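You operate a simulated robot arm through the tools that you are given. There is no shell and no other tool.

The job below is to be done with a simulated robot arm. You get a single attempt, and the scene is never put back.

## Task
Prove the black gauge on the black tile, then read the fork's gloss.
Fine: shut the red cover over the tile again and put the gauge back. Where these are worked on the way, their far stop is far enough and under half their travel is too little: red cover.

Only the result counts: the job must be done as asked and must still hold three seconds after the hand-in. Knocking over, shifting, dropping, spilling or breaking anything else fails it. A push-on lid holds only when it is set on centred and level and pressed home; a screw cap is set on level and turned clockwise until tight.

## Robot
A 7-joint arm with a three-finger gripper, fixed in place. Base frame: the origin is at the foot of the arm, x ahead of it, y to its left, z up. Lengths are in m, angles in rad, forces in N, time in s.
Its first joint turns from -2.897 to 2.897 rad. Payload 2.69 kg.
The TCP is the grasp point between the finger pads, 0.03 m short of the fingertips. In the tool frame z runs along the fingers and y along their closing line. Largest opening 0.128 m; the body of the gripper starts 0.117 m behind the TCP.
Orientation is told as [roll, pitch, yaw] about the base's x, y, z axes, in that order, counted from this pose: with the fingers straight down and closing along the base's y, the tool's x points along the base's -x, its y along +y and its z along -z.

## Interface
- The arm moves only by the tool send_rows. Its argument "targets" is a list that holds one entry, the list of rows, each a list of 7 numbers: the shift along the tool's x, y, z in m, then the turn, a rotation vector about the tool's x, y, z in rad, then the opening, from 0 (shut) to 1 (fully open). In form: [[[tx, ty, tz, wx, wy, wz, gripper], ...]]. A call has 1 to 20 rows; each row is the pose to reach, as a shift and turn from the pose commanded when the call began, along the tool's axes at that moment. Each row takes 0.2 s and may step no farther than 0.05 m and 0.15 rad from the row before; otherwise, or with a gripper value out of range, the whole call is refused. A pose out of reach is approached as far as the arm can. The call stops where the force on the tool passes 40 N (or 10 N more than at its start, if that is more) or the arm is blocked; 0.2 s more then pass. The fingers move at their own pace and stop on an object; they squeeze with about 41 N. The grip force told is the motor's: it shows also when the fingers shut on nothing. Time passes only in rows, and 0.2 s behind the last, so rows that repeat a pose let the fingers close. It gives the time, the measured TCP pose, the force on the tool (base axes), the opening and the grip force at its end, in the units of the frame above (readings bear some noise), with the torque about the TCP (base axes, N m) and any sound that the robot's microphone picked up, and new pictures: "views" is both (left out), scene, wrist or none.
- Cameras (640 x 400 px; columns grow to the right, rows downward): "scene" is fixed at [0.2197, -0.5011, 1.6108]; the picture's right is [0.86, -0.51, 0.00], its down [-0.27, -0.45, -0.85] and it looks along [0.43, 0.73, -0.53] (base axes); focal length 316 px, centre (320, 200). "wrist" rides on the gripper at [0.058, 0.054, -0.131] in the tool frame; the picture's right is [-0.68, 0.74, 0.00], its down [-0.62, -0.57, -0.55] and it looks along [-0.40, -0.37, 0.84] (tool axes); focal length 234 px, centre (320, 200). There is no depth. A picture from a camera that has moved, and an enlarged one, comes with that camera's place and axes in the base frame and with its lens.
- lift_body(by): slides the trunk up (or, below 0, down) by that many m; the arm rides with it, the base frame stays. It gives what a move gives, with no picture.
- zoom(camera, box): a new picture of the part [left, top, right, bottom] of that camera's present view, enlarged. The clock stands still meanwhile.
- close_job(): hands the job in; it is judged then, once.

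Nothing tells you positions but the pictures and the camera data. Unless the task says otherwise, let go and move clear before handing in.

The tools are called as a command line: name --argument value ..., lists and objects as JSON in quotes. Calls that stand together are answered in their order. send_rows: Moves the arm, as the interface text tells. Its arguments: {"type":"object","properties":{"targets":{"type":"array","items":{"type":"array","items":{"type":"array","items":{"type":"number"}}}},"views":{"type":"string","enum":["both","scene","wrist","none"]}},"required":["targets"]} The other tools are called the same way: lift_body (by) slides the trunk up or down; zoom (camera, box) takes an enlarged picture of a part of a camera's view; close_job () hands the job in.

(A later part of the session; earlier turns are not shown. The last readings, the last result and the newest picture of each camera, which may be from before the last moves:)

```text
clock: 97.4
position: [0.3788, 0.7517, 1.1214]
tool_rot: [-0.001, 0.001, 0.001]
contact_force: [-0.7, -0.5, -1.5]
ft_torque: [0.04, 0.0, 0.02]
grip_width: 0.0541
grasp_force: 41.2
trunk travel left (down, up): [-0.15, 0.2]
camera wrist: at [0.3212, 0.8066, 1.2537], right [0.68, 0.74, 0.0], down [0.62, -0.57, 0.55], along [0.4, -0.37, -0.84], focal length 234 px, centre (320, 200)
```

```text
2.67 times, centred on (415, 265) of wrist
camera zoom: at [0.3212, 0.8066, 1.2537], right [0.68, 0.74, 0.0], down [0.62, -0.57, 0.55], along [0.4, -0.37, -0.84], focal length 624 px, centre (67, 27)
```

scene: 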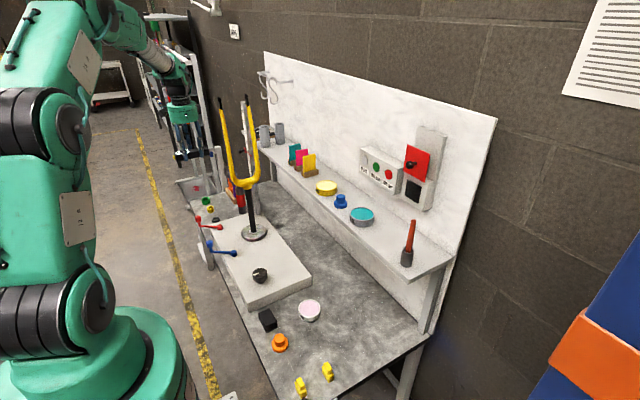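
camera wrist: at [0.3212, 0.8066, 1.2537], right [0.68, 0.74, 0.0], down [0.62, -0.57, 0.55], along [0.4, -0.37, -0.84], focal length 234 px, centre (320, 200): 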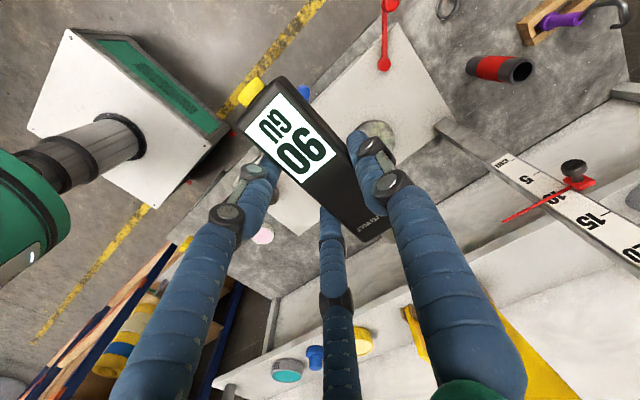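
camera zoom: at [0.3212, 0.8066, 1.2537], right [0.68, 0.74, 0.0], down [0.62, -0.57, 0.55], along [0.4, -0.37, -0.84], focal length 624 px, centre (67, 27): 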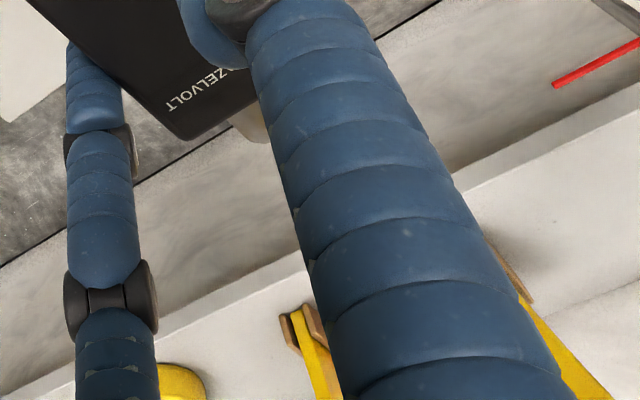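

To learn how the display behaves, I'll touch the fork's black steerer stem below the crown with the same pose, carefully.

send_rows --targets '[[[0, -0.001, 0.03, 0, 0, 0, 0], [0, -0.001, 0.07, 0, 0, 0, 0], [0, -0.001, 0.11, 0, 0, 0, 0], [0, -0.001, 0.15, 0, 0, 0, 0], [0, -0.001, 0.19, 0, 0, 0, 0], [0, -0.001, 0.23, 0, 0, 0, 0], [0, -0.001, 0.265, 0, 0, 0, 0], [0, -0.001, 0.285, 0, 0, 0, 0], [-0.02, -0.001, 0.29, 0, 0, 0, 0], [-0.045, -0.001, 0.29, 0, 0, 0, 0], [-0.065, -0.001, 0.29, 0, 0, 0, 0], [-0.075, -0.001, 0.29, 0, 0, 0, 0], [-0.075, -0.001, 0.29, 0, 0, 0, 0]]]'

zoom --camera "scene" --box '[215, 165, 270, 225]'

```text
clock: 100.0
position: [0.4441, 0.7516, 0.8307]
tool_rot: [-0.005, 0.002, 0.006]
contact_force: [-20.2, -1.3, 6.3]
ft_torque: [0.29, -3.22, 0.39]
grip_width: 0.0539
grasp_force: 40.8
trunk travel left (down, up): [-0.15, 0.2]
stopped in row 12: the force on the tool passed its limit at 54 N (the readings are from after the stop); the commanded pose is now the measured one
camera wrist: at [0.3865, 0.8071, 0.9623], right [0.67, 0.74, 0.0], down [0.62, -0.56, 0.55], along [0.4, -0.37, -0.84], focal length 234 px, centre (320, 200)
```

scene: 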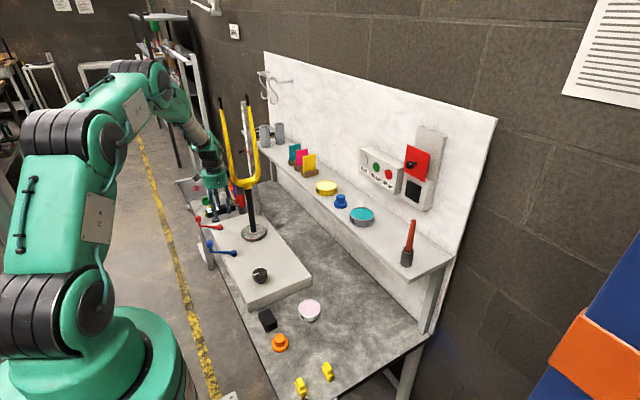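
wrist: 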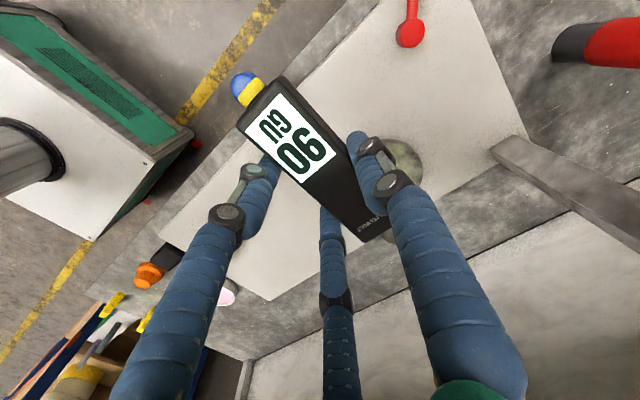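

```text
6.67 times, centred on (242, 195) of scene
camera zoom: at [0.2197, -0.5011, 1.6108], right [0.86, -0.51, 0.0], down [-0.27, -0.45, -0.85], along [0.43, 0.73, -0.53], focal length 2109 px, centre (837, 233)
```

zoom: 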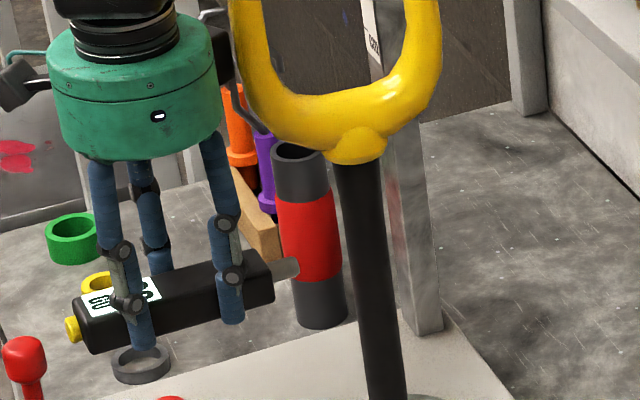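

The palm touched the fork's blade since it sits above the gauge. I'll back off at once and check that the fork hasn't shifted.

send_rows --targets '[[[0.01, 0, 0, 0, 0, 0, 0], [0.03, 0, 0, 0, 0, 0, 0], [0.06, 0, -0.01, 0, 0, 0, 0], [0.065, 0, -0.05, 0, 0, 0, 0], [0.065, 0, -0.09, 0, 0, 0, 0]]]' --views "none"

zoom --camera "scene" --box '[225, 145, 275, 200]'

zoom --camera "scene" --box '[230, 190, 280, 250]'

zoom --camera "scene" --box '[210, 90, 270, 150]'

```text
clock: 101.2
position: [0.381, 0.7504, 0.9214]
tool_rot: [-0.004, 0.004, 0.004]
contact_force: [-0.7, 0.3, -2.2]
ft_torque: [0.01, 0.01, 0.0]
grip_width: 0.0541
grasp_force: 41.2
trunk travel left (down, up): [-0.15, 0.2]
```

```text
7.27 times, centred on (250, 172) of scene
camera zoom: at [0.2197, -0.5011, 1.6108], right [0.86, -0.51, 0.0], down [-0.27, -0.45, -0.85], along [0.43, 0.73, -0.53], focal length 2301 px, centre (829, 400)
```

zoom: 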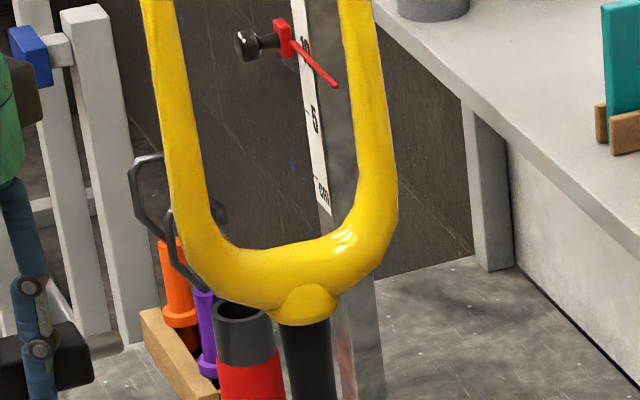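

```text
6.67 times, centred on (255, 220) of scene
camera zoom: at [0.2197, -0.5011, 1.6108], right [0.86, -0.51, 0.0], down [-0.27, -0.45, -0.85], along [0.43, 0.73, -0.53], focal length 2109 px, centre (753, 67)
```

zoom: 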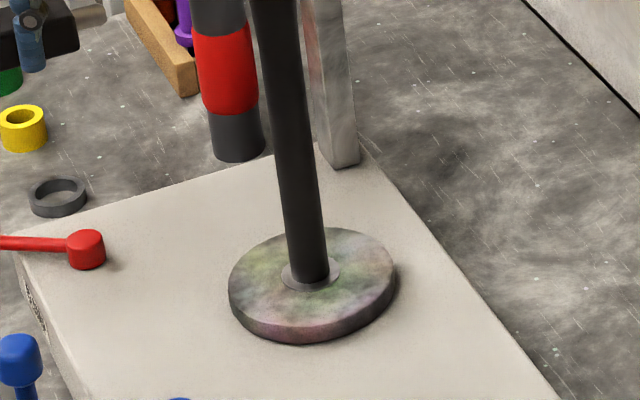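

```text
6.67 times, centred on (240, 120) of scene
camera zoom: at [0.2197, -0.5011, 1.6108], right [0.86, -0.51, 0.0], down [-0.27, -0.45, -0.85], along [0.43, 0.73, -0.53], focal length 2109 px, centre (853, 733)
```

zoom: 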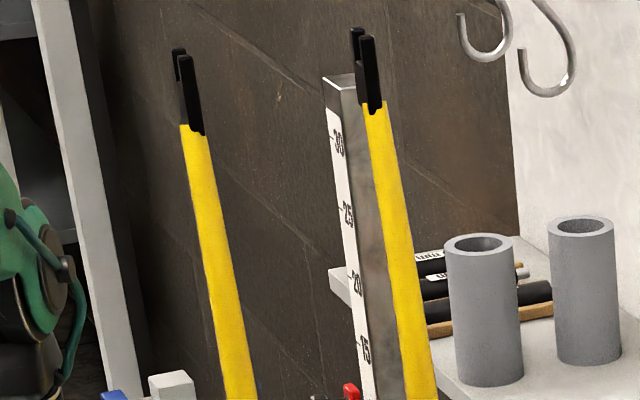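

The fork is fine; only its turn angle changed a little. I'll look at the platform's labels from the current wrist view in case they explain something.

send_rows --targets '[[[0.03, 0, 0, 0, 0, 0, 0], [0.06, 0, 0, 0, 0, 0, 0], [0.06, 0, 0, 0, 0, 0, 0]]]' --views "wrist"

zoom --camera "wrist" --box '[230, 0, 480, 140]'

zoom --camera "wrist" --box '[340, 60, 520, 260]'

```text
clock: 102.0
position: [0.3221, 0.7487, 0.92]
tool_rot: [-0.005, 0.004, 0.004]
contact_force: [-0.2, -0.5, -1.9]
ft_torque: [0.0, -0.08, -0.01]
grip_width: 0.054
grasp_force: 41.3
trunk travel left (down, up): [-0.15, 0.2]
camera wrist: at [0.2645, 0.8046, 1.0521], right [0.67, 0.74, 0.0], down [0.62, -0.56, 0.55], along [0.4, -0.37, -0.84], focal length 234 px, centre (320, 200)
```

wrist: 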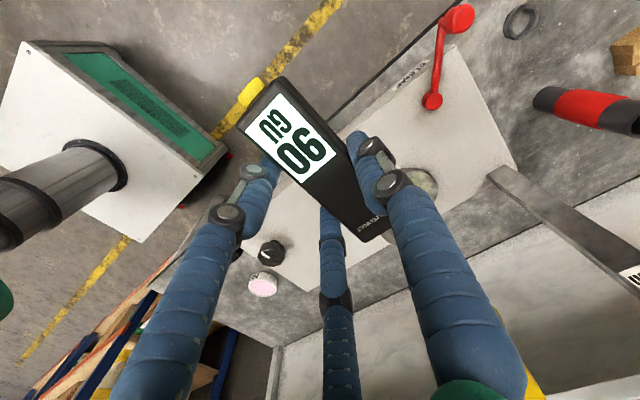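

```text
2.56 times, centred on (355, 70) of wrist
camera zoom: at [0.2645, 0.8046, 1.0521], right [0.67, 0.74, 0.0], down [0.62, -0.56, 0.55], along [0.4, -0.37, -0.84], focal length 600 px, centre (230, 533)
```

zoom: 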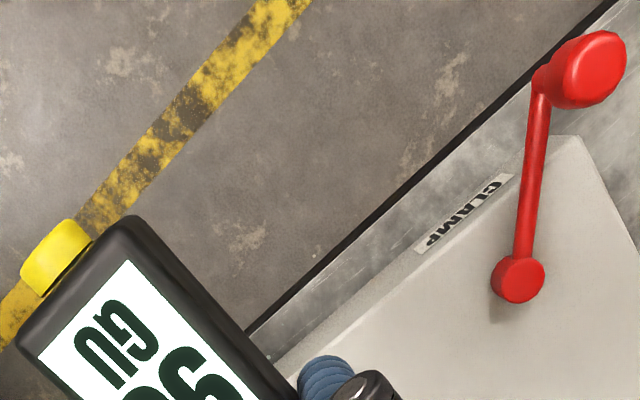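

```text
2.00 times, centred on (430, 160) of wrist
camera zoom: at [0.2645, 0.8046, 1.0521], right [0.67, 0.74, 0.0], down [0.62, -0.56, 0.55], along [0.4, -0.37, -0.84], focal length 468 px, centre (100, 280)
```

zoom: 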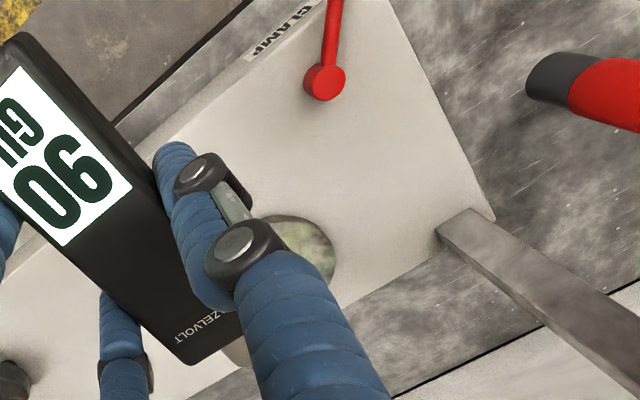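

The red lever is marked "CLAMP". I'll try the blade higher up on its outer side, where it's also painted, and watch for any reading.

send_rows --targets '[[[0, 0.004, -0.04, 0, 0, 0, 0], [-0.01, 0.008, -0.08, 0, 0, 0, 0], [-0.02, 0.012, -0.12, 0, 0, 0, 0], [-0.035, 0.0178, -0.16, 0, 0, 0, 0], [-0.05, 0.0178, -0.195, 0, 0, 0, 0], [-0.07, 0.0178, -0.2145, 0, 0, 0, 0], [-0.09, 0.0178, -0.2145, 0, 0, 0, 0], [-0.099, 0.0178, -0.2145, 0, 0, 0, 0], [-0.099, 0.0178, -0.2145, 0, 0, 0, 0]]]' --views "none"

zoom --camera "scene" --box '[210, 130, 245, 160]'

zoom --camera "wrist" --box '[350, 180, 480, 340]'

```text
clock: 104.0
position: [0.4211, 0.7705, 1.1327]
tool_rot: [-0.004, 0.004, 0.004]
contact_force: [-0.3, 0.2, -2.4]
ft_torque: [-0.03, -0.03, -0.02]
grip_width: 0.054
grasp_force: 41.1
trunk travel left (down, up): [-0.15, 0.2]
```

```text
13.33 times, centred on (228, 145) of scene
camera zoom: at [0.2197, -0.5011, 1.6108], right [0.86, -0.51, 0.0], down [-0.27, -0.45, -0.85], along [0.43, 0.73, -0.53], focal length 4218 px, centre (1553, 933)
```

zoom: 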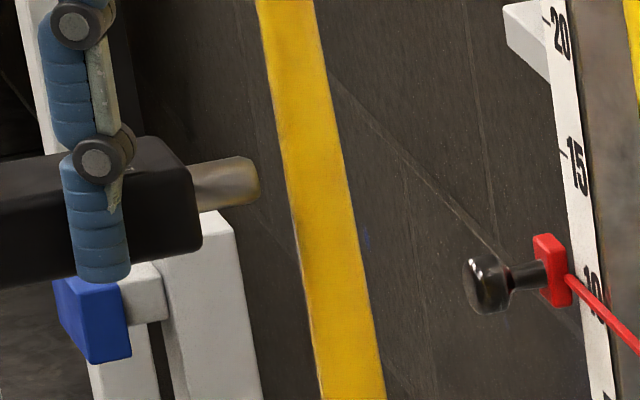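

```text
2.50 times, centred on (415, 260) of wrist
camera zoom: at [0.3636, 0.8246, 1.2653], right [0.67, 0.74, 0.0], down [0.62, -0.56, 0.55], along [0.4, -0.37, -0.84], focal length 585 px, centre (82, 50)
```

zoom: 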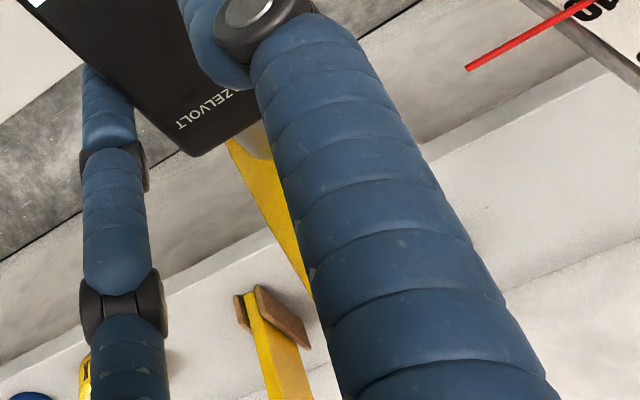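

send_rows --targets '[[[0.006, -0.004, 0, 0, 0, 0, 0], [0.006, -0.0087, 0, 0, 0, 0, 0], [0.003, -0.0087, 0, 0, 0, 0, 0], [0, -0.0087, 0, 0, 0, 0, 0], [-0.002, -0.0087, 0, 0, 0, 0, 0], [-0.004, -0.0087, 0, 0, 0, 0, 0], [-0.005, -0.0087, 0, 0, 0, 0, 0], [-0.005, -0.0087, 0, 0, 0, 0, 0]]]' --views "wrist"

zoom --camera "scene" --box '[200, 130, 245, 165]'

```text
clock: 105.8
position: [0.4256, 0.7629, 1.1349]
tool_rot: [-0.003, 0.002, 0.004]
contact_force: [0.2, 0.1, -1.0]
ft_torque: [-0.03, 0.0, -0.02]
grip_width: 0.0541
grasp_force: 41.1
trunk travel left (down, up): [-0.15, 0.2]
camera wrist: at [0.3689, 0.8163, 1.2659], right [0.67, 0.74, 0.0], down [0.62, -0.56, 0.55], along [0.4, -0.37, -0.84], focal length 234 px, centre (320, 200)
```

wrist: 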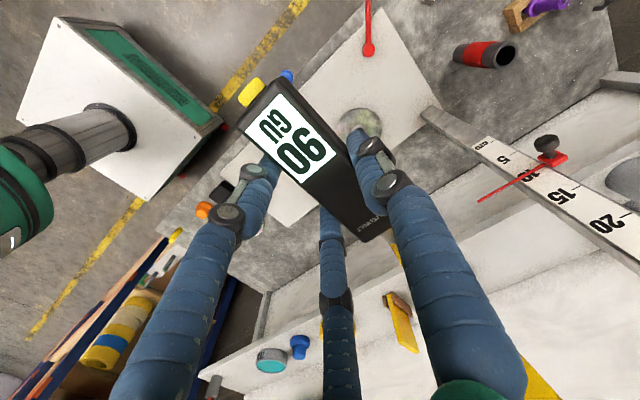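

```text
11.43 times, centred on (222, 148) of scene
camera zoom: at [0.2197, -0.5011, 1.6108], right [0.86, -0.51, 0.0], down [-0.27, -0.45, -0.85], along [0.43, 0.73, -0.53], focal length 3615 px, centre (1434, 800)
```

zoom: 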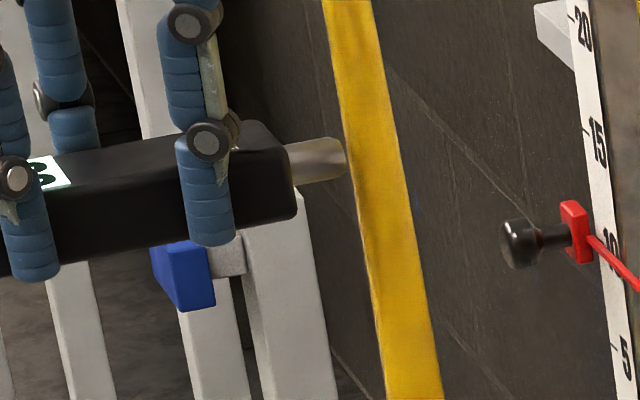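

send_rows --targets '[[[-0.0015, 0, 0, 0, 0, 0, 0], [-0.003, 0, 0, 0, 0, 0, 0], [-0.0045, 0, 0, 0, 0, 0, 0], [-0.0045, 0, 0, 0, 0, 0, 0], [-0.0045, 0, 0, 0, 0, 0, 0]]]' --views "wrist"

zoom --camera "scene" --box '[200, 130, 245, 165]'

```text
clock: 107.0
position: [0.4289, 0.7615, 1.1349]
tool_rot: [-0.003, 0.004, 0.007]
contact_force: [-8.4, -0.5, -1.4]
ft_torque: [0.01, 0.29, 0.08]
grip_width: 0.0539
grasp_force: 41.1
trunk travel left (down, up): [-0.15, 0.2]
camera wrist: at [0.3728, 0.8168, 1.2658], right [0.67, 0.74, -0.01], down [0.62, -0.56, 0.55], along [0.4, -0.37, -0.84], focal length 234 px, centre (320, 200)
```

wrist: 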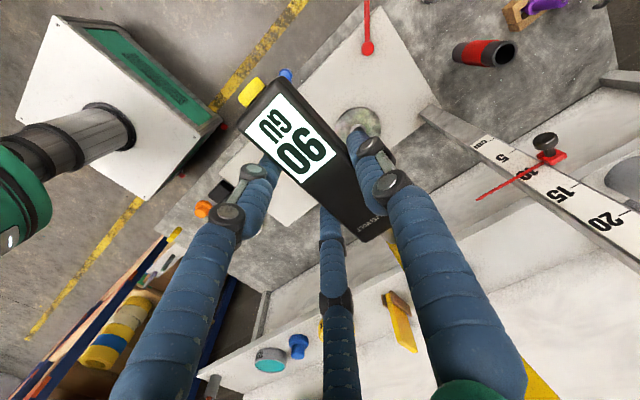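

```text
11.43 times, centred on (222, 148) of scene
camera zoom: at [0.2197, -0.5011, 1.6108], right [0.86, -0.51, 0.0], down [-0.27, -0.45, -0.85], along [0.43, 0.73, -0.53], focal length 3615 px, centre (1434, 800)
```

zoom: 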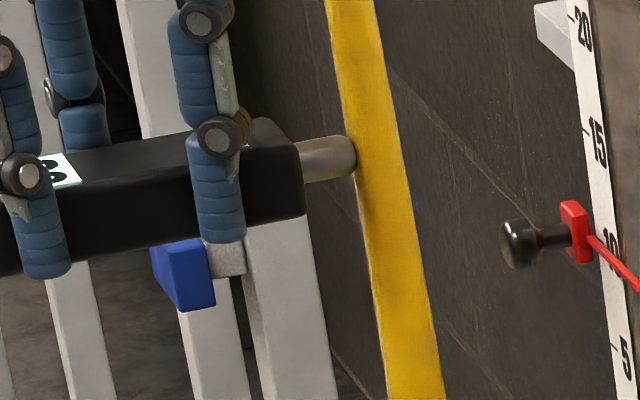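

Still 90 here too. My earlier front touches turn out to have been off the blade's centre line, so I'll do a properly centred touch on the front of the left blade. First I'll back off and swing round to point +y.

send_rows --targets '[[[0.01, 0, 0, 0, 0, 0, 0], [0.04, -0.01, 0, 0, 0, 0, 0], [0.07, -0.04, 0.01, 0, 0, 0, 0], [0.07, -0.075, 0.02, 0, 0, 0, 0], [0.07, -0.11, 0.03, 0, 0, 0, 0], [0.07, -0.145, 0.045, 0, 0, 0, 0], [0.07, -0.17, 0.06, 0, 0, 0, 0], [0.055, -0.18, 0.08, 0, 0, -0.13, 0], [0.04, -0.18, 0.1, 0, 0, -0.27, 0], [0.025, -0.18, 0.103, 0, 0, -0.41, 0], [0.01, -0.18, 0.103, 0, 0, -0.55, 0], [-0.005, -0.18, 0.103, 0, 0, -0.69, 0], [-0.02, -0.18, 0.103, 0, 0, -0.83, 0], [-0.035, -0.18, 0.103, 0, 0, -0.97, 0], [-0.05, -0.18, 0.103, 0, 0, -1.11, 0], [-0.065, -0.18, 0.103, 0, 0, -1.25, 0], [-0.08, -0.18, 0.103, 0, 0, -1.39, 0], [-0.095, -0.18, 0.103, 0, 0, -1.52, 0], [-0.101, -0.18, 0.103, 0, 0, -1.5708, 0], [-0.101, -0.18, 0.103, 0, 0, -1.5708, 0]]]'

zoom --camera "scene" --box '[205, 130, 265, 200]'

zoom --camera "wrist" --box '[320, 180, 520, 400]'

```text
clock: 111.2
position: [0.5323, 0.5819, 1.0329]
tool_rot: [0.004, 0.003, 1.576]
contact_force: [0.1, -0.5, -1.2]
ft_torque: [0.02, -0.03, -0.04]
grip_width: 0.0541
grasp_force: 40.9
trunk travel left (down, up): [-0.15, 0.2]
camera wrist: at [0.4801, 0.5248, 1.1634], right [-0.74, 0.67, 0.0], down [0.56, 0.62, 0.54], along [0.37, 0.4, -0.84], focal length 234 px, centre (320, 200)
```

scene: 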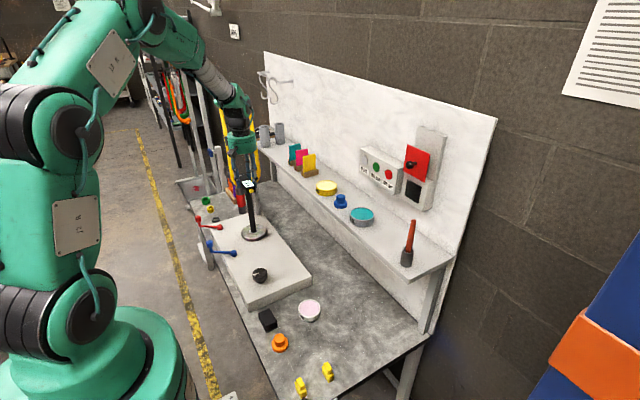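
wrist: 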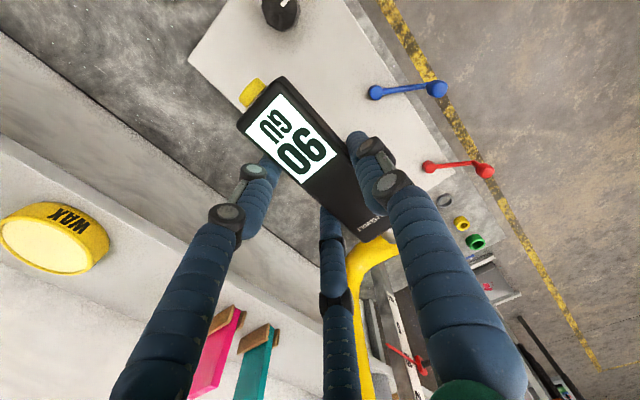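

```text
5.71 times, centred on (235, 165) of scene
camera zoom: at [0.2197, -0.5011, 1.6108], right [0.86, -0.51, 0.0], down [-0.27, -0.45, -0.85], along [0.43, 0.73, -0.53], focal length 1808 px, centre (806, 400)
```

zoom: 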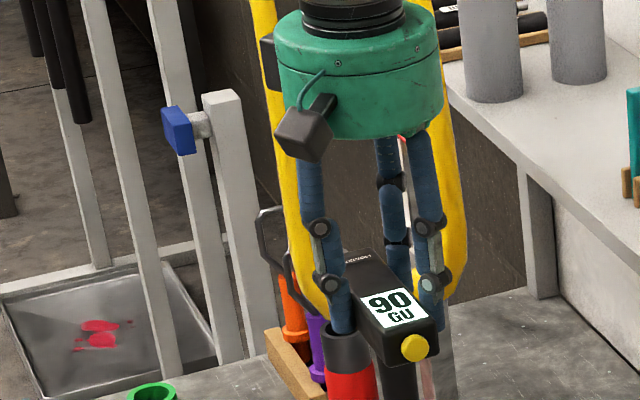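

```text
1.82 times, centred on (420, 290) of wrist
camera zoom: at [0.4801, 0.5248, 1.1634], right [-0.74, 0.67, 0.0], down [0.56, 0.62, 0.54], along [0.37, 0.4, -0.84], focal length 426 px, centre (138, 36)
```

zoom: 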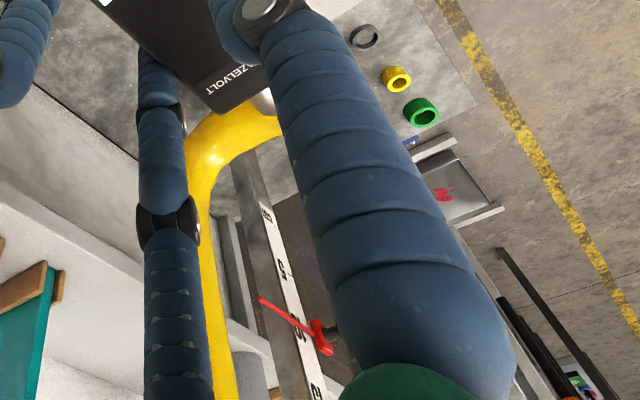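

send_rows --targets '[[[-0.015, 0.001, 0, 0, 0, 0, 0], [-0.035, 0.0026, 0, 0, 0, 0, 0], [-0.052, 0.0026, 0, 0, 0, 0, 0], [-0.065, 0.0026, 0, 0, 0, 0, 0], [-0.072, 0.0026, 0, 0, 0, 0, 0], [-0.076, 0.0026, 0, 0, 0, 0, 0], [-0.078, 0.0026, 0, 0, 0, 0, 0], [-0.078, 0.0026, 0, 0, 0, 0, 0]]]' --views "none"

```text
clock: 113.0
position: [0.5293, 0.6599, 1.0315]
tool_rot: [0.004, 0.003, 1.574]
contact_force: [0.0, -0.4, -1.8]
ft_torque: [-0.04, -0.05, 0.01]
grip_width: 0.0538
grasp_force: 40.9
trunk travel left (down, up): [-0.15, 0.2]
```

send_rows --targets '[[[-0.0015, 0, 0, 0, 0, 0, 0], [-0.003, 0, 0, 0, 0, 0, 0], [-0.0045, 0, 0, 0, 0, 0, 0], [-0.006, 0, 0, 0, 0, 0, 0], [-0.006, 0, 0, 0, 0, 0, 0]]]' --views "wrist"

zoom --camera "scene" --box '[215, 145, 255, 195]'

```text
clock: 114.2
position: [0.5297, 0.6662, 1.0321]
tool_rot: [0.002, 0.003, 1.575]
contact_force: [0.6, -3.7, -2.1]
ft_torque: [-0.03, -0.03, -0.02]
grip_width: 0.054
grasp_force: 40.8
trunk travel left (down, up): [-0.15, 0.2]
camera wrist: at [0.4773, 0.608, 1.1634], right [-0.74, 0.67, 0.0], down [0.57, 0.62, 0.54], along [0.37, 0.4, -0.84], focal length 234 px, centre (320, 200)
```

wrist: 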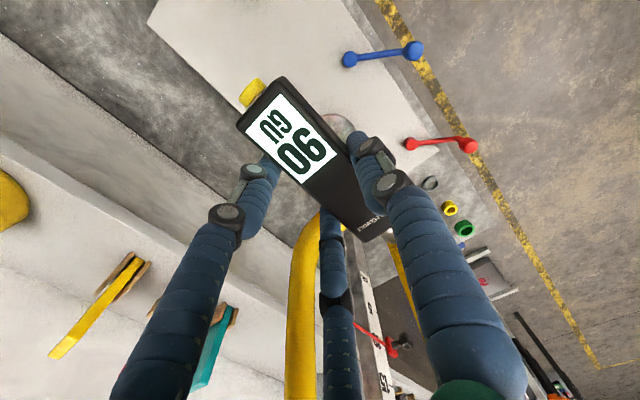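

```text
8.00 times, centred on (235, 170) of scene
camera zoom: at [0.2197, -0.5011, 1.6108], right [0.86, -0.51, 0.0], down [-0.27, -0.45, -0.85], along [0.43, 0.73, -0.53], focal length 2531 px, centre (1000, 440)
```

zoom: 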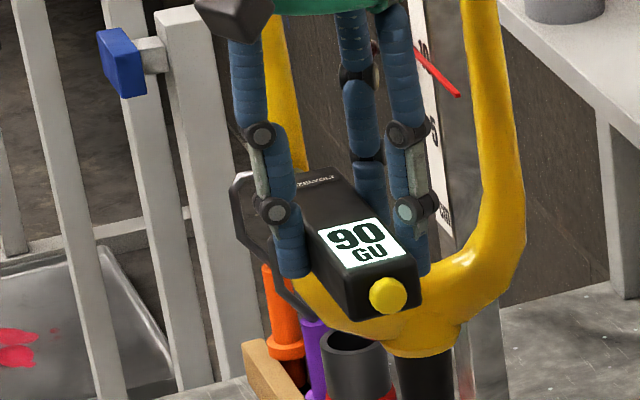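

zoom --camera "wrist" --box '[350, 190, 440, 310]'

send_rows --targets '[[[-0.001, 0, 0, 0, 0, 0, 0], [-0.0015, 0, 0, 0, 0, 0, 0], [-0.0015, 0, 0, 0, 0, 0, 0], [-0.0015, 0, 0, 0, 0, 0, 0], [-0.0015, 0, 0, 0, 0, 0, 0]]]' --views "wrist"

```text
3.33 times, centred on (395, 250) of wrist
camera zoom: at [0.4773, 0.608, 1.1634], right [-0.74, 0.67, 0.0], down [0.57, 0.62, 0.54], along [0.37, 0.4, -0.84], focal length 781 px, centre (70, 33)
```

zoom: 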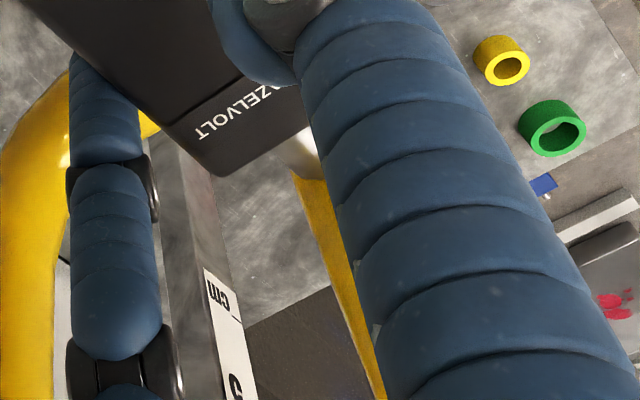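

```text
clock: 115.4
position: [0.5286, 0.6678, 1.0321]
tool_rot: [0.003, 0.005, 1.574]
contact_force: [-1.8, -5.5, -2.5]
ft_torque: [-0.22, -0.01, 0.15]
grip_width: 0.0542
grasp_force: 41.1
trunk travel left (down, up): [-0.15, 0.2]
camera wrist: at [0.4773, 0.6097, 1.1634], right [-0.74, 0.67, 0.0], down [0.56, 0.62, 0.54], along [0.37, 0.4, -0.84], focal length 234 px, centre (320, 200)
```

wrist: 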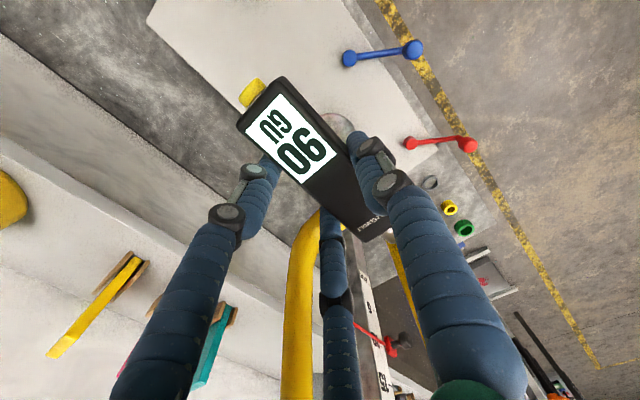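

The touch is real and centred, but there's still no change. I'll hold it for several seconds in case a longer dwell is needed.

send_rows --targets '[[[-0.0005, 0, 0, 0, 0, 0, 0], [-0.0005, 0, 0, 0, 0, 0, 0], [-0.0005, 0, 0, 0, 0, 0, 0], [-0.0005, 0, 0, 0, 0, 0, 0], [-0.0007, 0, 0, 0, 0, 0, 0], [-0.0007, 0, 0, 0, 0, 0, 0], [-0.0007, 0, 0, 0, 0, 0, 0], [-0.0007, 0, 0, 0, 0, 0, 0], [-0.0009, 0, 0, 0, 0, 0, 0], [-0.0009, 0, 0, 0, 0, 0, 0], [-0.0009, 0, 0, 0, 0, 0, 0], [-0.0009, 0, 0, 0, 0, 0, 0], [-0.0011, 0, 0, 0, 0, 0, 0], [-0.0011, 0, 0, 0, 0, 0, 0], [-0.0011, 0, 0, 0, 0, 0, 0], [-0.0011, 0, 0, 0, 0, 0, 0]]]' --views "wrist"

```text
clock: 118.8
position: [0.5298, 0.6684, 1.03]
tool_rot: [0.003, 0.002, 1.575]
contact_force: [-0.9, -2.1, -1.9]
ft_torque: [-0.01, -0.01, 0.11]
grip_width: 0.0541
grasp_force: 40.8
trunk travel left (down, up): [-0.15, 0.2]
camera wrist: at [0.4777, 0.6113, 1.1632], right [-0.74, 0.67, 0.0], down [0.56, 0.62, 0.54], along [0.37, 0.4, -0.84], focal length 234 px, centre (320, 200)
```

wrist: 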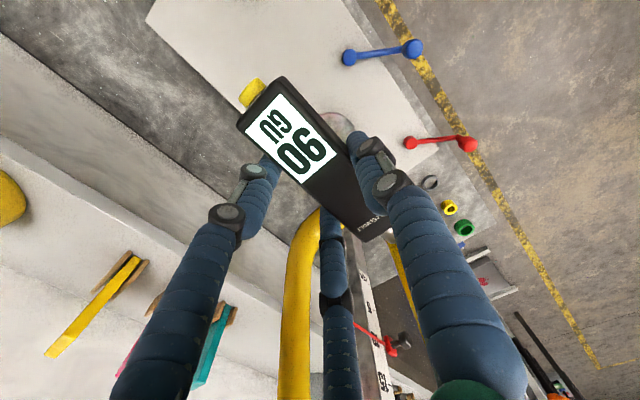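

No change from dwell either. One more spot while I'm here: the crown tube's plain front, clear of the central boss.

send_rows --targets '[[[0.01, 0, 0, 0, 0, 0, 0], [0.03, -0.01, 0, 0, 0, 0, 0], [0.04, -0.025, 0.02, 0, 0, 0, 0], [0.04, -0.0328, 0.05, 0, 0, 0, 0], [0.04, -0.0328, 0.08, 0, 0, 0, 0], [0.035, -0.0328, 0.0912, 0, 0, 0, 0], [0.025, -0.0328, 0.0912, 0, 0, 0, 0], [0.017, -0.0328, 0.0912, 0, 0, 0, 0], [0.013, -0.0328, 0.0912, 0, 0, 0, 0], [0.013, -0.0328, 0.0912, 0, 0, 0, 0]]]' --views "none"

zoom --camera "wrist" --box '[340, 180, 460, 300]'

zoom --camera "scene" --box '[230, 160, 265, 195]'

```text
clock: 121.0
position: [0.5607, 0.6565, 0.9394]
tool_rot: [0.004, 0.006, 1.574]
contact_force: [0.2, -0.2, -1.5]
ft_torque: [-0.02, -0.03, 0.01]
grip_width: 0.0539
grasp_force: 40.8
trunk travel left (down, up): [-0.15, 0.2]
```

```text
3.33 times, centred on (400, 240) of wrist
camera zoom: at [0.5097, 0.5986, 1.0715], right [-0.74, 0.67, 0.0], down [0.56, 0.62, 0.54], along [0.37, 0.4, -0.84], focal length 781 px, centre (53, 67)
```

zoom: 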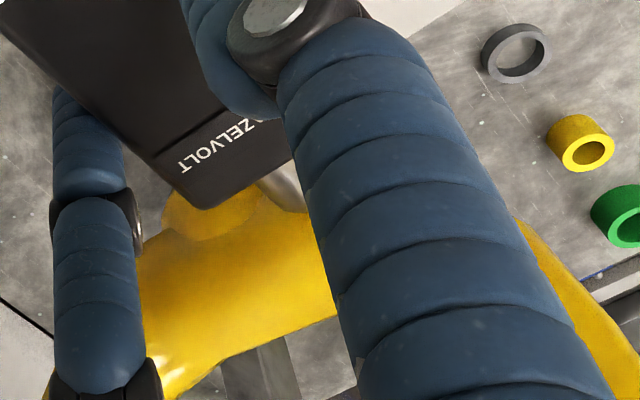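

```text
11.43 times, centred on (248, 178) of scene
camera zoom: at [0.2197, -0.5011, 1.6108], right [0.86, -0.51, 0.0], down [-0.27, -0.45, -0.85], along [0.43, 0.73, -0.53], focal length 3615 px, centre (1149, 457)
```

zoom: 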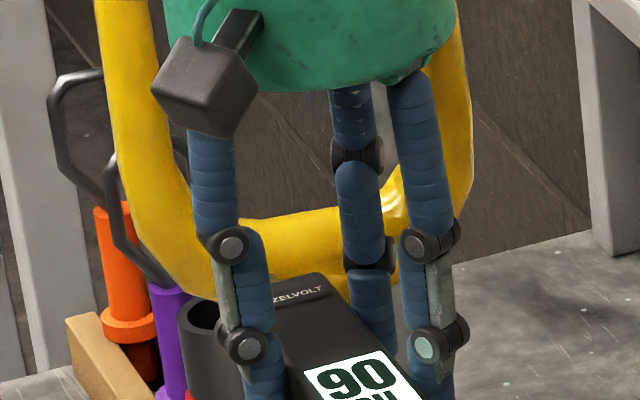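

send_rows --targets '[[[-0.0015, 0, 0, 0, 0, 0, 0], [-0.003, 0, 0, 0, 0, 0, 0], [-0.0045, 0, 0, 0, 0, 0, 0], [-0.006, 0, 0, 0, 0, 0, 0], [-0.006, 0, 0, 0, 0, 0, 0], [-0.006, 0, 0, 0, 0, 0, 0]]]' --views "wrist"

zoom --camera "wrist" --box '[340, 180, 460, 300]'

```text
clock: 122.4
position: [0.5618, 0.6603, 0.9408]
tool_rot: [0.004, 0.004, 1.574]
contact_force: [-1.9, -18.5, -1.1]
ft_torque: [-0.31, 0.01, 0.27]
grip_width: 0.0539
grasp_force: 40.5
trunk travel left (down, up): [-0.15, 0.2]
camera wrist: at [0.5102, 0.603, 1.0722], right [-0.74, 0.67, 0.0], down [0.57, 0.62, 0.54], along [0.37, 0.4, -0.84], focal length 234 px, centre (320, 200)
```

wrist: 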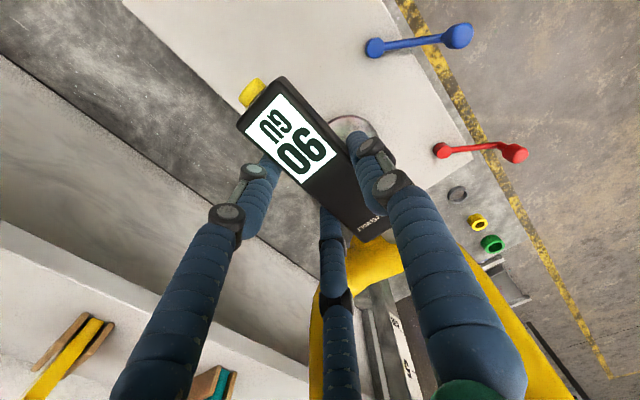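

```text
3.33 times, centred on (400, 240) of wrist
camera zoom: at [0.5102, 0.603, 1.0722], right [-0.74, 0.67, 0.0], down [0.57, 0.62, 0.54], along [0.37, 0.4, -0.84], focal length 781 px, centre (53, 67)
```

zoom: 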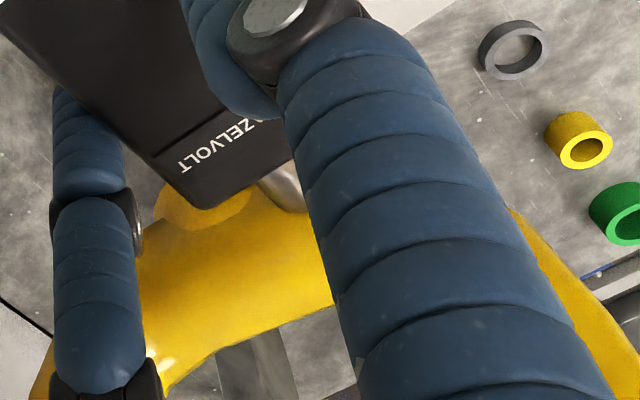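

Still 90, with a clean 18 N touch. I'll try the fork's black steerer from the front, keeping the palm clear of the crown, to see whether the display responds to it.

send_rows --targets '[[[0.01, 0, 0, 0, 0, 0, 0], [0.03, 0, 0, 0, 0, 0, 0], [0.04, -0.01, 0.03, 0, 0, 0, 0], [0.04, -0.02, 0.06, 0, 0, 0, 0], [0.04, -0.0277, 0.09, 0, 0, 0, 0], [0.04, -0.0277, 0.116, 0, 0, 0, 0], [0.03, -0.0277, 0.116, 0, 0, 0, 0], [0.018, -0.0277, 0.116, 0, 0, 0, 0], [0.01, -0.0277, 0.116, 0, 0, 0, 0], [0.006, -0.0277, 0.116, 0, 0, 0, 0], [0.006, -0.0277, 0.116, 0, 0, 0, 0]]]' --views "none"

zoom --camera "scene" --box '[225, 165, 275, 225]'

zoom --camera "wrist" --box '[340, 180, 460, 300]'

```text
clock: 124.8
position: [0.5908, 0.655, 0.8239]
tool_rot: [0.002, 0.003, 1.575]
contact_force: [0.3, 0.2, -1.1]
ft_torque: [0.0, -0.01, 0.02]
grip_width: 0.0541
grasp_force: 40.8
trunk travel left (down, up): [-0.15, 0.2]
```

```text
6.67 times, centred on (250, 195) of scene
camera zoom: at [0.2197, -0.5011, 1.6108], right [0.86, -0.51, 0.0], down [-0.27, -0.45, -0.85], along [0.43, 0.73, -0.53], focal length 2109 px, centre (787, 233)
```

zoom: 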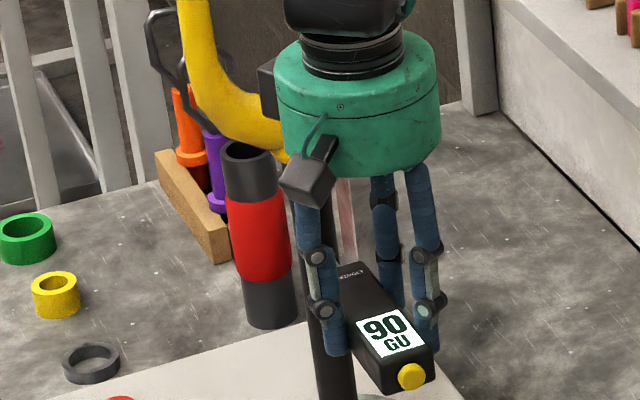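

```text
3.33 times, centred on (400, 240) of wrist
camera zoom: at [0.5374, 0.5978, 0.9562], right [-0.74, 0.67, 0.0], down [0.56, 0.62, 0.54], along [0.37, 0.4, -0.84], focal length 781 px, centre (53, 67)
```

zoom: 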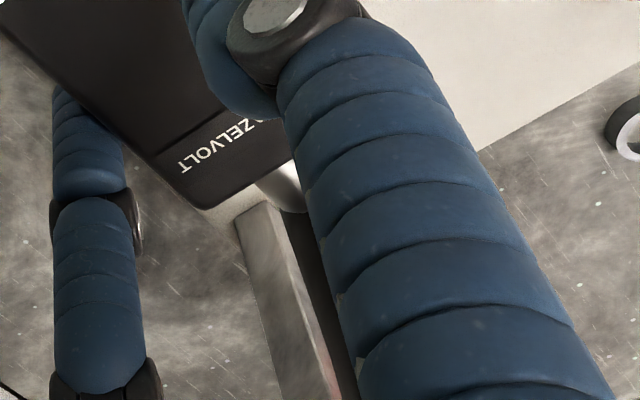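

send_rows --targets '[[[-0.0015, 0, 0, 0, 0, 0, 0], [-0.003, 0, 0, 0, 0, 0, 0], [-0.0045, 0, 0, 0, 0, 0, 0], [-0.006, 0, 0, 0, 0, 0, 0], [-0.0075, 0, 0, 0, 0, 0, 0], [-0.0075, 0, 0, 0, 0, 0, 0]]]' --views "wrist"

```text
clock: 126.2
position: [0.5892, 0.6605, 0.8245]
tool_rot: [0.005, 0.004, 1.574]
contact_force: [-0.1, -26.4, 3.8]
ft_torque: [0.03, 0.03, 0.24]
grip_width: 0.0541
grasp_force: 40.9
trunk travel left (down, up): [-0.15, 0.2]
camera wrist: at [0.5378, 0.6032, 0.9553], right [-0.74, 0.67, 0.0], down [0.57, 0.62, 0.54], along [0.37, 0.4, -0.84], focal length 234 px, centre (320, 200)
```

wrist: 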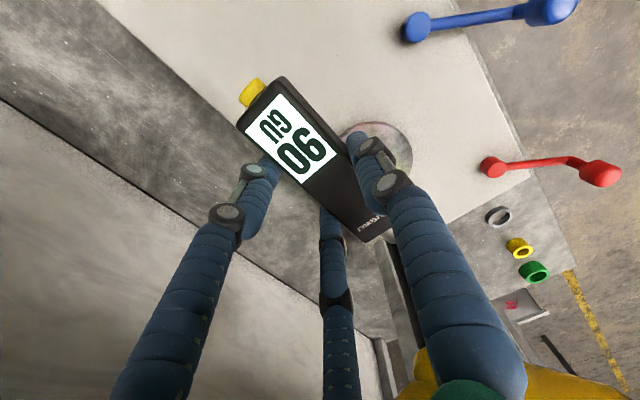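

The display doesn't react to the steerer either. I'll back off and check the fork's turn angle, then return to the tile to re-prove with a longer hold.

send_rows --targets '[[[0.01, 0, 0, 0, 0, 0, 0], [0.03, 0, 0, 0, 0, 0, 0], [0.05, 0, -0.03, 0, 0, 0, 0], [0.06, -0.02, -0.07, 0, 0, 0, 0], [0.06, -0.04, -0.11, 0, 0, 0, 0], [0.06, -0.055, -0.15, 0, 0, 0, 0], [0.06, -0.0565, -0.185, 0, 0, 0, 0], [0.06, -0.0565, -0.207, 0, 0, 0, 0], [0.06, -0.0565, -0.207, 0, 0, 0, 0]]]' --views "none"

zoom --camera "scene" --box '[210, 90, 270, 150]'

zoom --camera "scene" --box '[225, 145, 275, 200]'

```text
clock: 128.2
position: [0.6466, 0.6037, 1.0316]
tool_rot: [0.005, 0.003, 1.574]
contact_force: [0.3, -0.1, -1.8]
ft_torque: [0.02, -0.05, 0.0]
grip_width: 0.0542
grasp_force: 41.5
trunk travel left (down, up): [-0.15, 0.2]
```

```text
6.67 times, centred on (240, 120) of scene
camera zoom: at [0.2197, -0.5011, 1.6108], right [0.86, -0.51, 0.0], down [-0.27, -0.45, -0.85], along [0.43, 0.73, -0.53], focal length 2109 px, centre (853, 733)
```

zoom: 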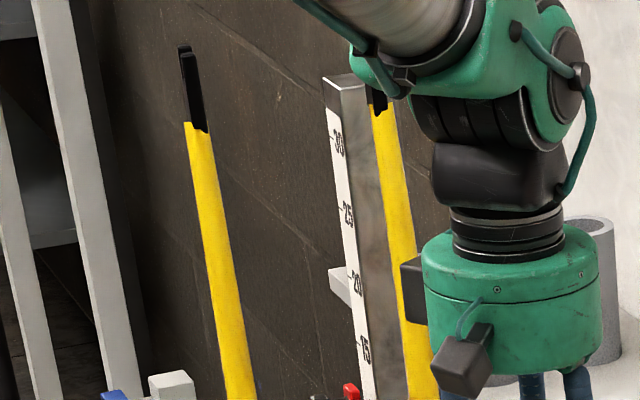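

```text
7.27 times, centred on (250, 172) of scene
camera zoom: at [0.2197, -0.5011, 1.6108], right [0.86, -0.51, 0.0], down [-0.27, -0.45, -0.85], along [0.43, 0.73, -0.53], focal length 2301 px, centre (829, 400)
```

zoom: 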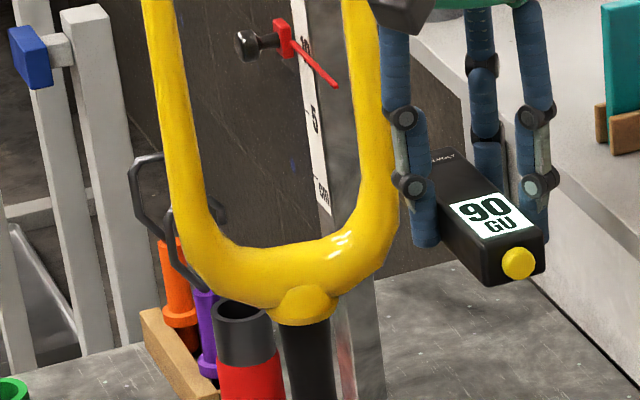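

The fork is turned about 5° again. I'll nudge the right blade, centred this time, to turn it back and check the display on the way.

send_rows --targets '[[[-0.015, 0, 0, 0, 0, 0, 0], [-0.03, 0, 0, 0, 0, 0, 0], [-0.04, 0, 0, 0, 0, 0, 0], [-0.046, 0, 0, 0, 0, 0, 0], [-0.049, 0, 0, 0, 0, 0, 0], [-0.051, 0, 0, 0, 0, 0, 0], [-0.053, 0, 0, 0, 0, 0, 0], [-0.0545, 0, 0, 0, 0, 0, 0], [-0.056, 0, 0, 0, 0, 0, 0], [-0.057, 0, 0, 0, 0, 0, 0], [-0.057, 0, 0, 0, 0, 0, 0], [-0.057, 0, 0, 0, 0, 0, 0]]]' --views "wrist"

zoom --camera "scene" --box '[210, 90, 270, 150]'

```text
clock: 130.8
position: [0.6461, 0.6618, 1.0306]
tool_rot: [0.003, 0.002, 1.577]
contact_force: [2.4, -9.1, -3.1]
ft_torque: [-0.36, -0.1, -0.18]
grip_width: 0.054
grasp_force: 41.3
trunk travel left (down, up): [-0.15, 0.2]
camera wrist: at [0.5942, 0.603, 1.1624], right [-0.74, 0.67, 0.0], down [0.56, 0.62, 0.54], along [0.37, 0.4, -0.84], focal length 234 px, centre (320, 200)
```

wrist: 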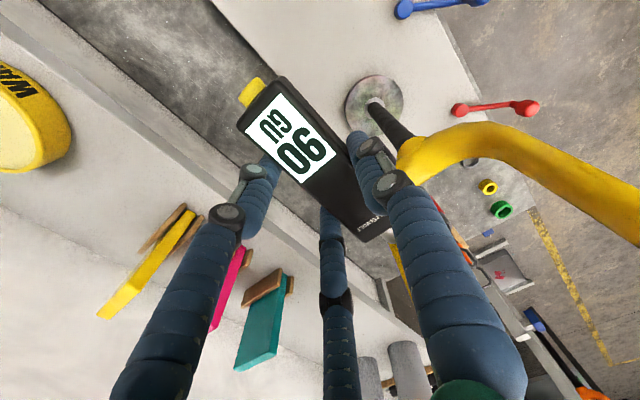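

```text
6.67 times, centred on (240, 120) of scene
camera zoom: at [0.2197, -0.5011, 1.6108], right [0.86, -0.51, 0.0], down [-0.27, -0.45, -0.85], along [0.43, 0.73, -0.53], focal length 2109 px, centre (853, 733)
```

zoom: 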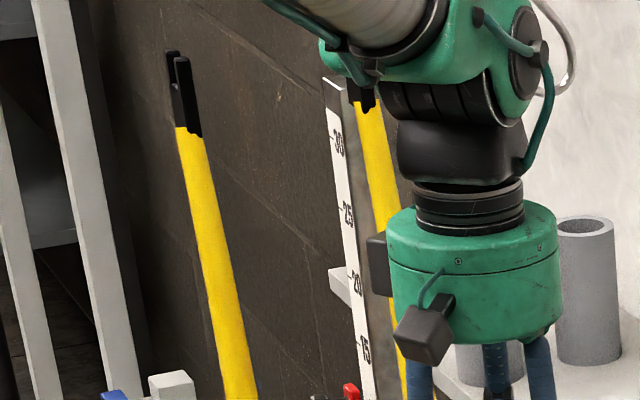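

The fork is back at its starting angle. I'll retreat and return to the tile.

send_rows --targets '[[[0.01, 0, 0, 0, 0, 0, 0], [0.04, 0.005, 0, 0, 0, 0, 0], [0.075, 0.01, -0.005, 0, 0, 0.02, 0], [0.11, 0.015, -0.01, 0, 0, 0.1, 0], [0.145, 0.02, -0.015, 0, 0, 0.19, 0], [0.18, 0.025, -0.02, 0, 0, 0.28, 0], [0.215, 0.03, -0.025, 0, 0, 0.37, 0], [0.25, 0.035, -0.03, 0, 0, 0.46, 0], [0.285, 0.04, -0.035, 0, 0, 0.55, 0], [0.32, 0.045, -0.04, 0, 0, 0.65, 0], [0.355, 0.05, -0.05, 0, 0, 0.75, 0], [0.39, 0.055, -0.06, 0, 0, 0.86, 0], [0.425, 0.06, -0.07, 0, 0, 0.97, 0], [0.46, 0.065, -0.08, 0, 0, 1.09, 0], [0.495, 0.07, -0.09, 0, 0, 1.21, 0], [0.53, 0.07, -0.098, 0, 0, 1.33, 0], [0.56, 0.07, -0.101, 0, 0, 1.45, 0], [0.578, 0.07, -0.101, 0, 0, 1.55, 0], [0.58, 0.07, -0.101, 0, 0, 1.5735, 0], [0.58, 0.07, -0.101, 0, 0, 1.5735, 0]]]'

zoom --camera "wrist" --box '[200, 60, 440, 260]'

zoom --camera "scene" --box '[290, 180, 360, 240]'

```text
clock: 135.0
position: [0.5804, 0.0788, 1.134]
tool_rot: [-0.003, 0.004, 0.002]
contact_force: [0.0, 0.3, -1.8]
ft_torque: [-0.01, -0.03, -0.01]
grip_width: 0.0543
grasp_force: 40.8
trunk travel left (down, up): [-0.15, 0.2]
camera wrist: at [0.5228, 0.1337, 1.2652], right [0.68, 0.74, 0.0], down [0.62, -0.56, 0.55], along [0.4, -0.37, -0.84], focal length 234 px, centre (320, 200)
```

scene: 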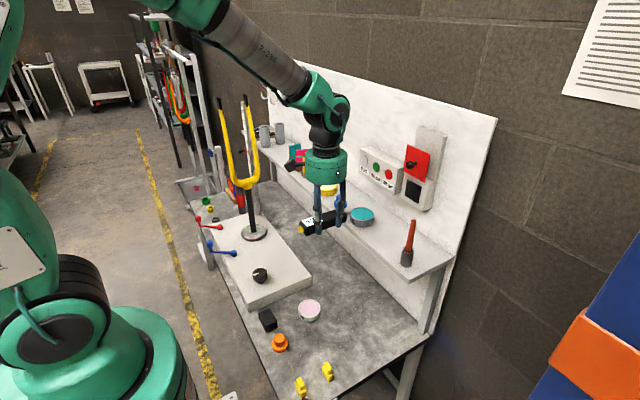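
wrist: 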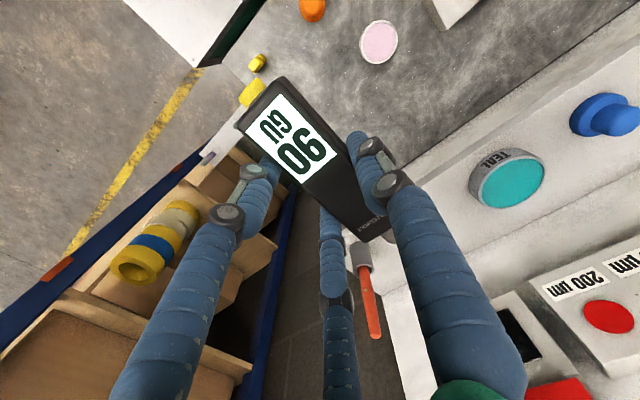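

```text
2.00 times, centred on (320, 160) of wrist
camera zoom: at [0.5228, 0.1337, 1.2652], right [0.68, 0.74, 0.0], down [0.62, -0.56, 0.55], along [0.4, -0.37, -0.84], focal length 468 px, centre (320, 280)
```

zoom: 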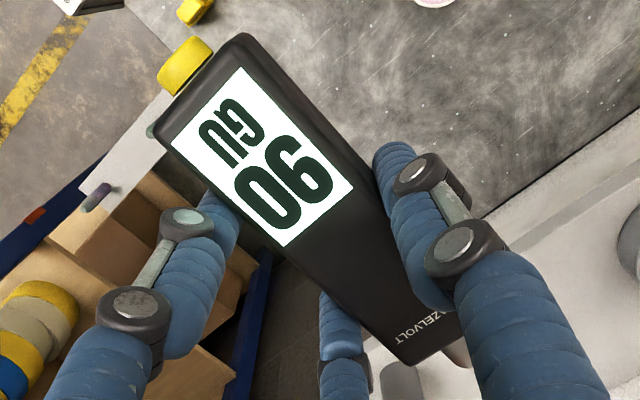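

```text
6.67 times, centred on (325, 210) of scene
camera zoom: at [0.2197, -0.5011, 1.6108], right [0.86, -0.51, 0.0], down [-0.27, -0.45, -0.85], along [0.43, 0.73, -0.53], focal length 2109 px, centre (287, 133)
```

zoom: 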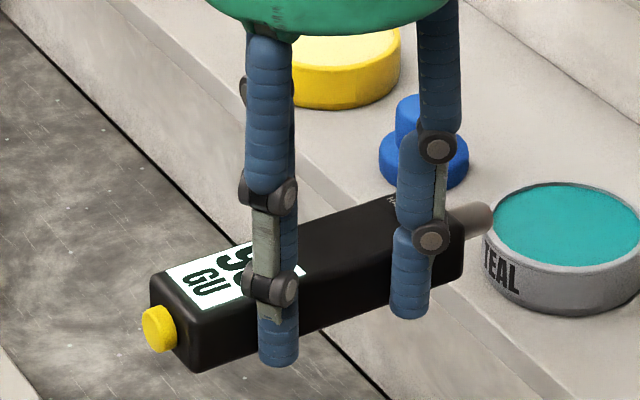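

The gauge is still held squarely. I'll go to the tile again and re-prove it with a gentle, longer hold.

send_rows --targets '[[[-0.02, 0.001, 0, 0, 0, 0, 0], [-0.045, 0.0015, 0, 0, 0, 0, 0], [-0.07, 0.002, 0, 0, 0, 0, 0], [-0.095, 0.002, 0, 0, 0, 0, 0], [-0.12, 0.002, 0.001, 0, 0, 0, 0], [-0.145, 0.002, 0.002, 0, 0, 0, 0], [-0.17, 0.002, 0.002, 0, 0, 0, 0], [-0.195, 0.002, 0.002, 0, 0, 0, 0], [-0.215, 0.002, 0.002, 0, 0, 0, 0], [-0.228, 0.002, 0.002, 0, 0, 0, 0], [-0.235, 0.002, 0.002, 0, 0, 0, 0], [-0.235, 0.002, 0.002, 0, 0, 0, 0]]]' --views "none"

zoom --camera "scene" --box '[390, 160, 440, 210]'

```text
clock: 137.6
position: [0.8151, 0.0839, 1.1312]
tool_rot: [-0.001, 0.003, 0.001]
contact_force: [-0.2, -0.1, -1.8]
ft_torque: [-0.01, -0.01, 0.0]
grip_width: 0.0539
grasp_force: 40.6
trunk travel left (down, up): [-0.15, 0.2]
```

```text
8.00 times, centred on (415, 185) of scene
camera zoom: at [0.2197, -0.5011, 1.6108], right [0.86, -0.51, 0.0], down [-0.27, -0.45, -0.85], along [0.43, 0.73, -0.53], focal length 2531 px, centre (-440, 320)
```

zoom: 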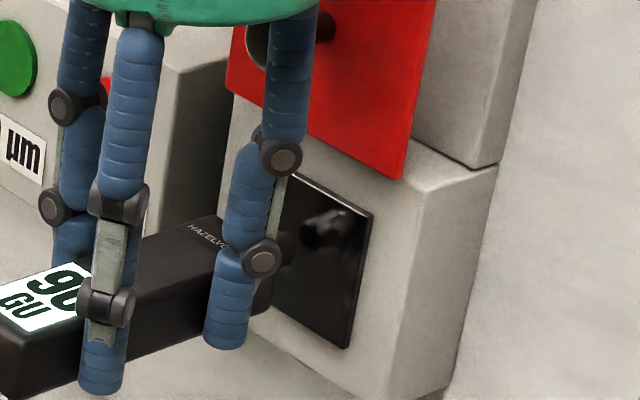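

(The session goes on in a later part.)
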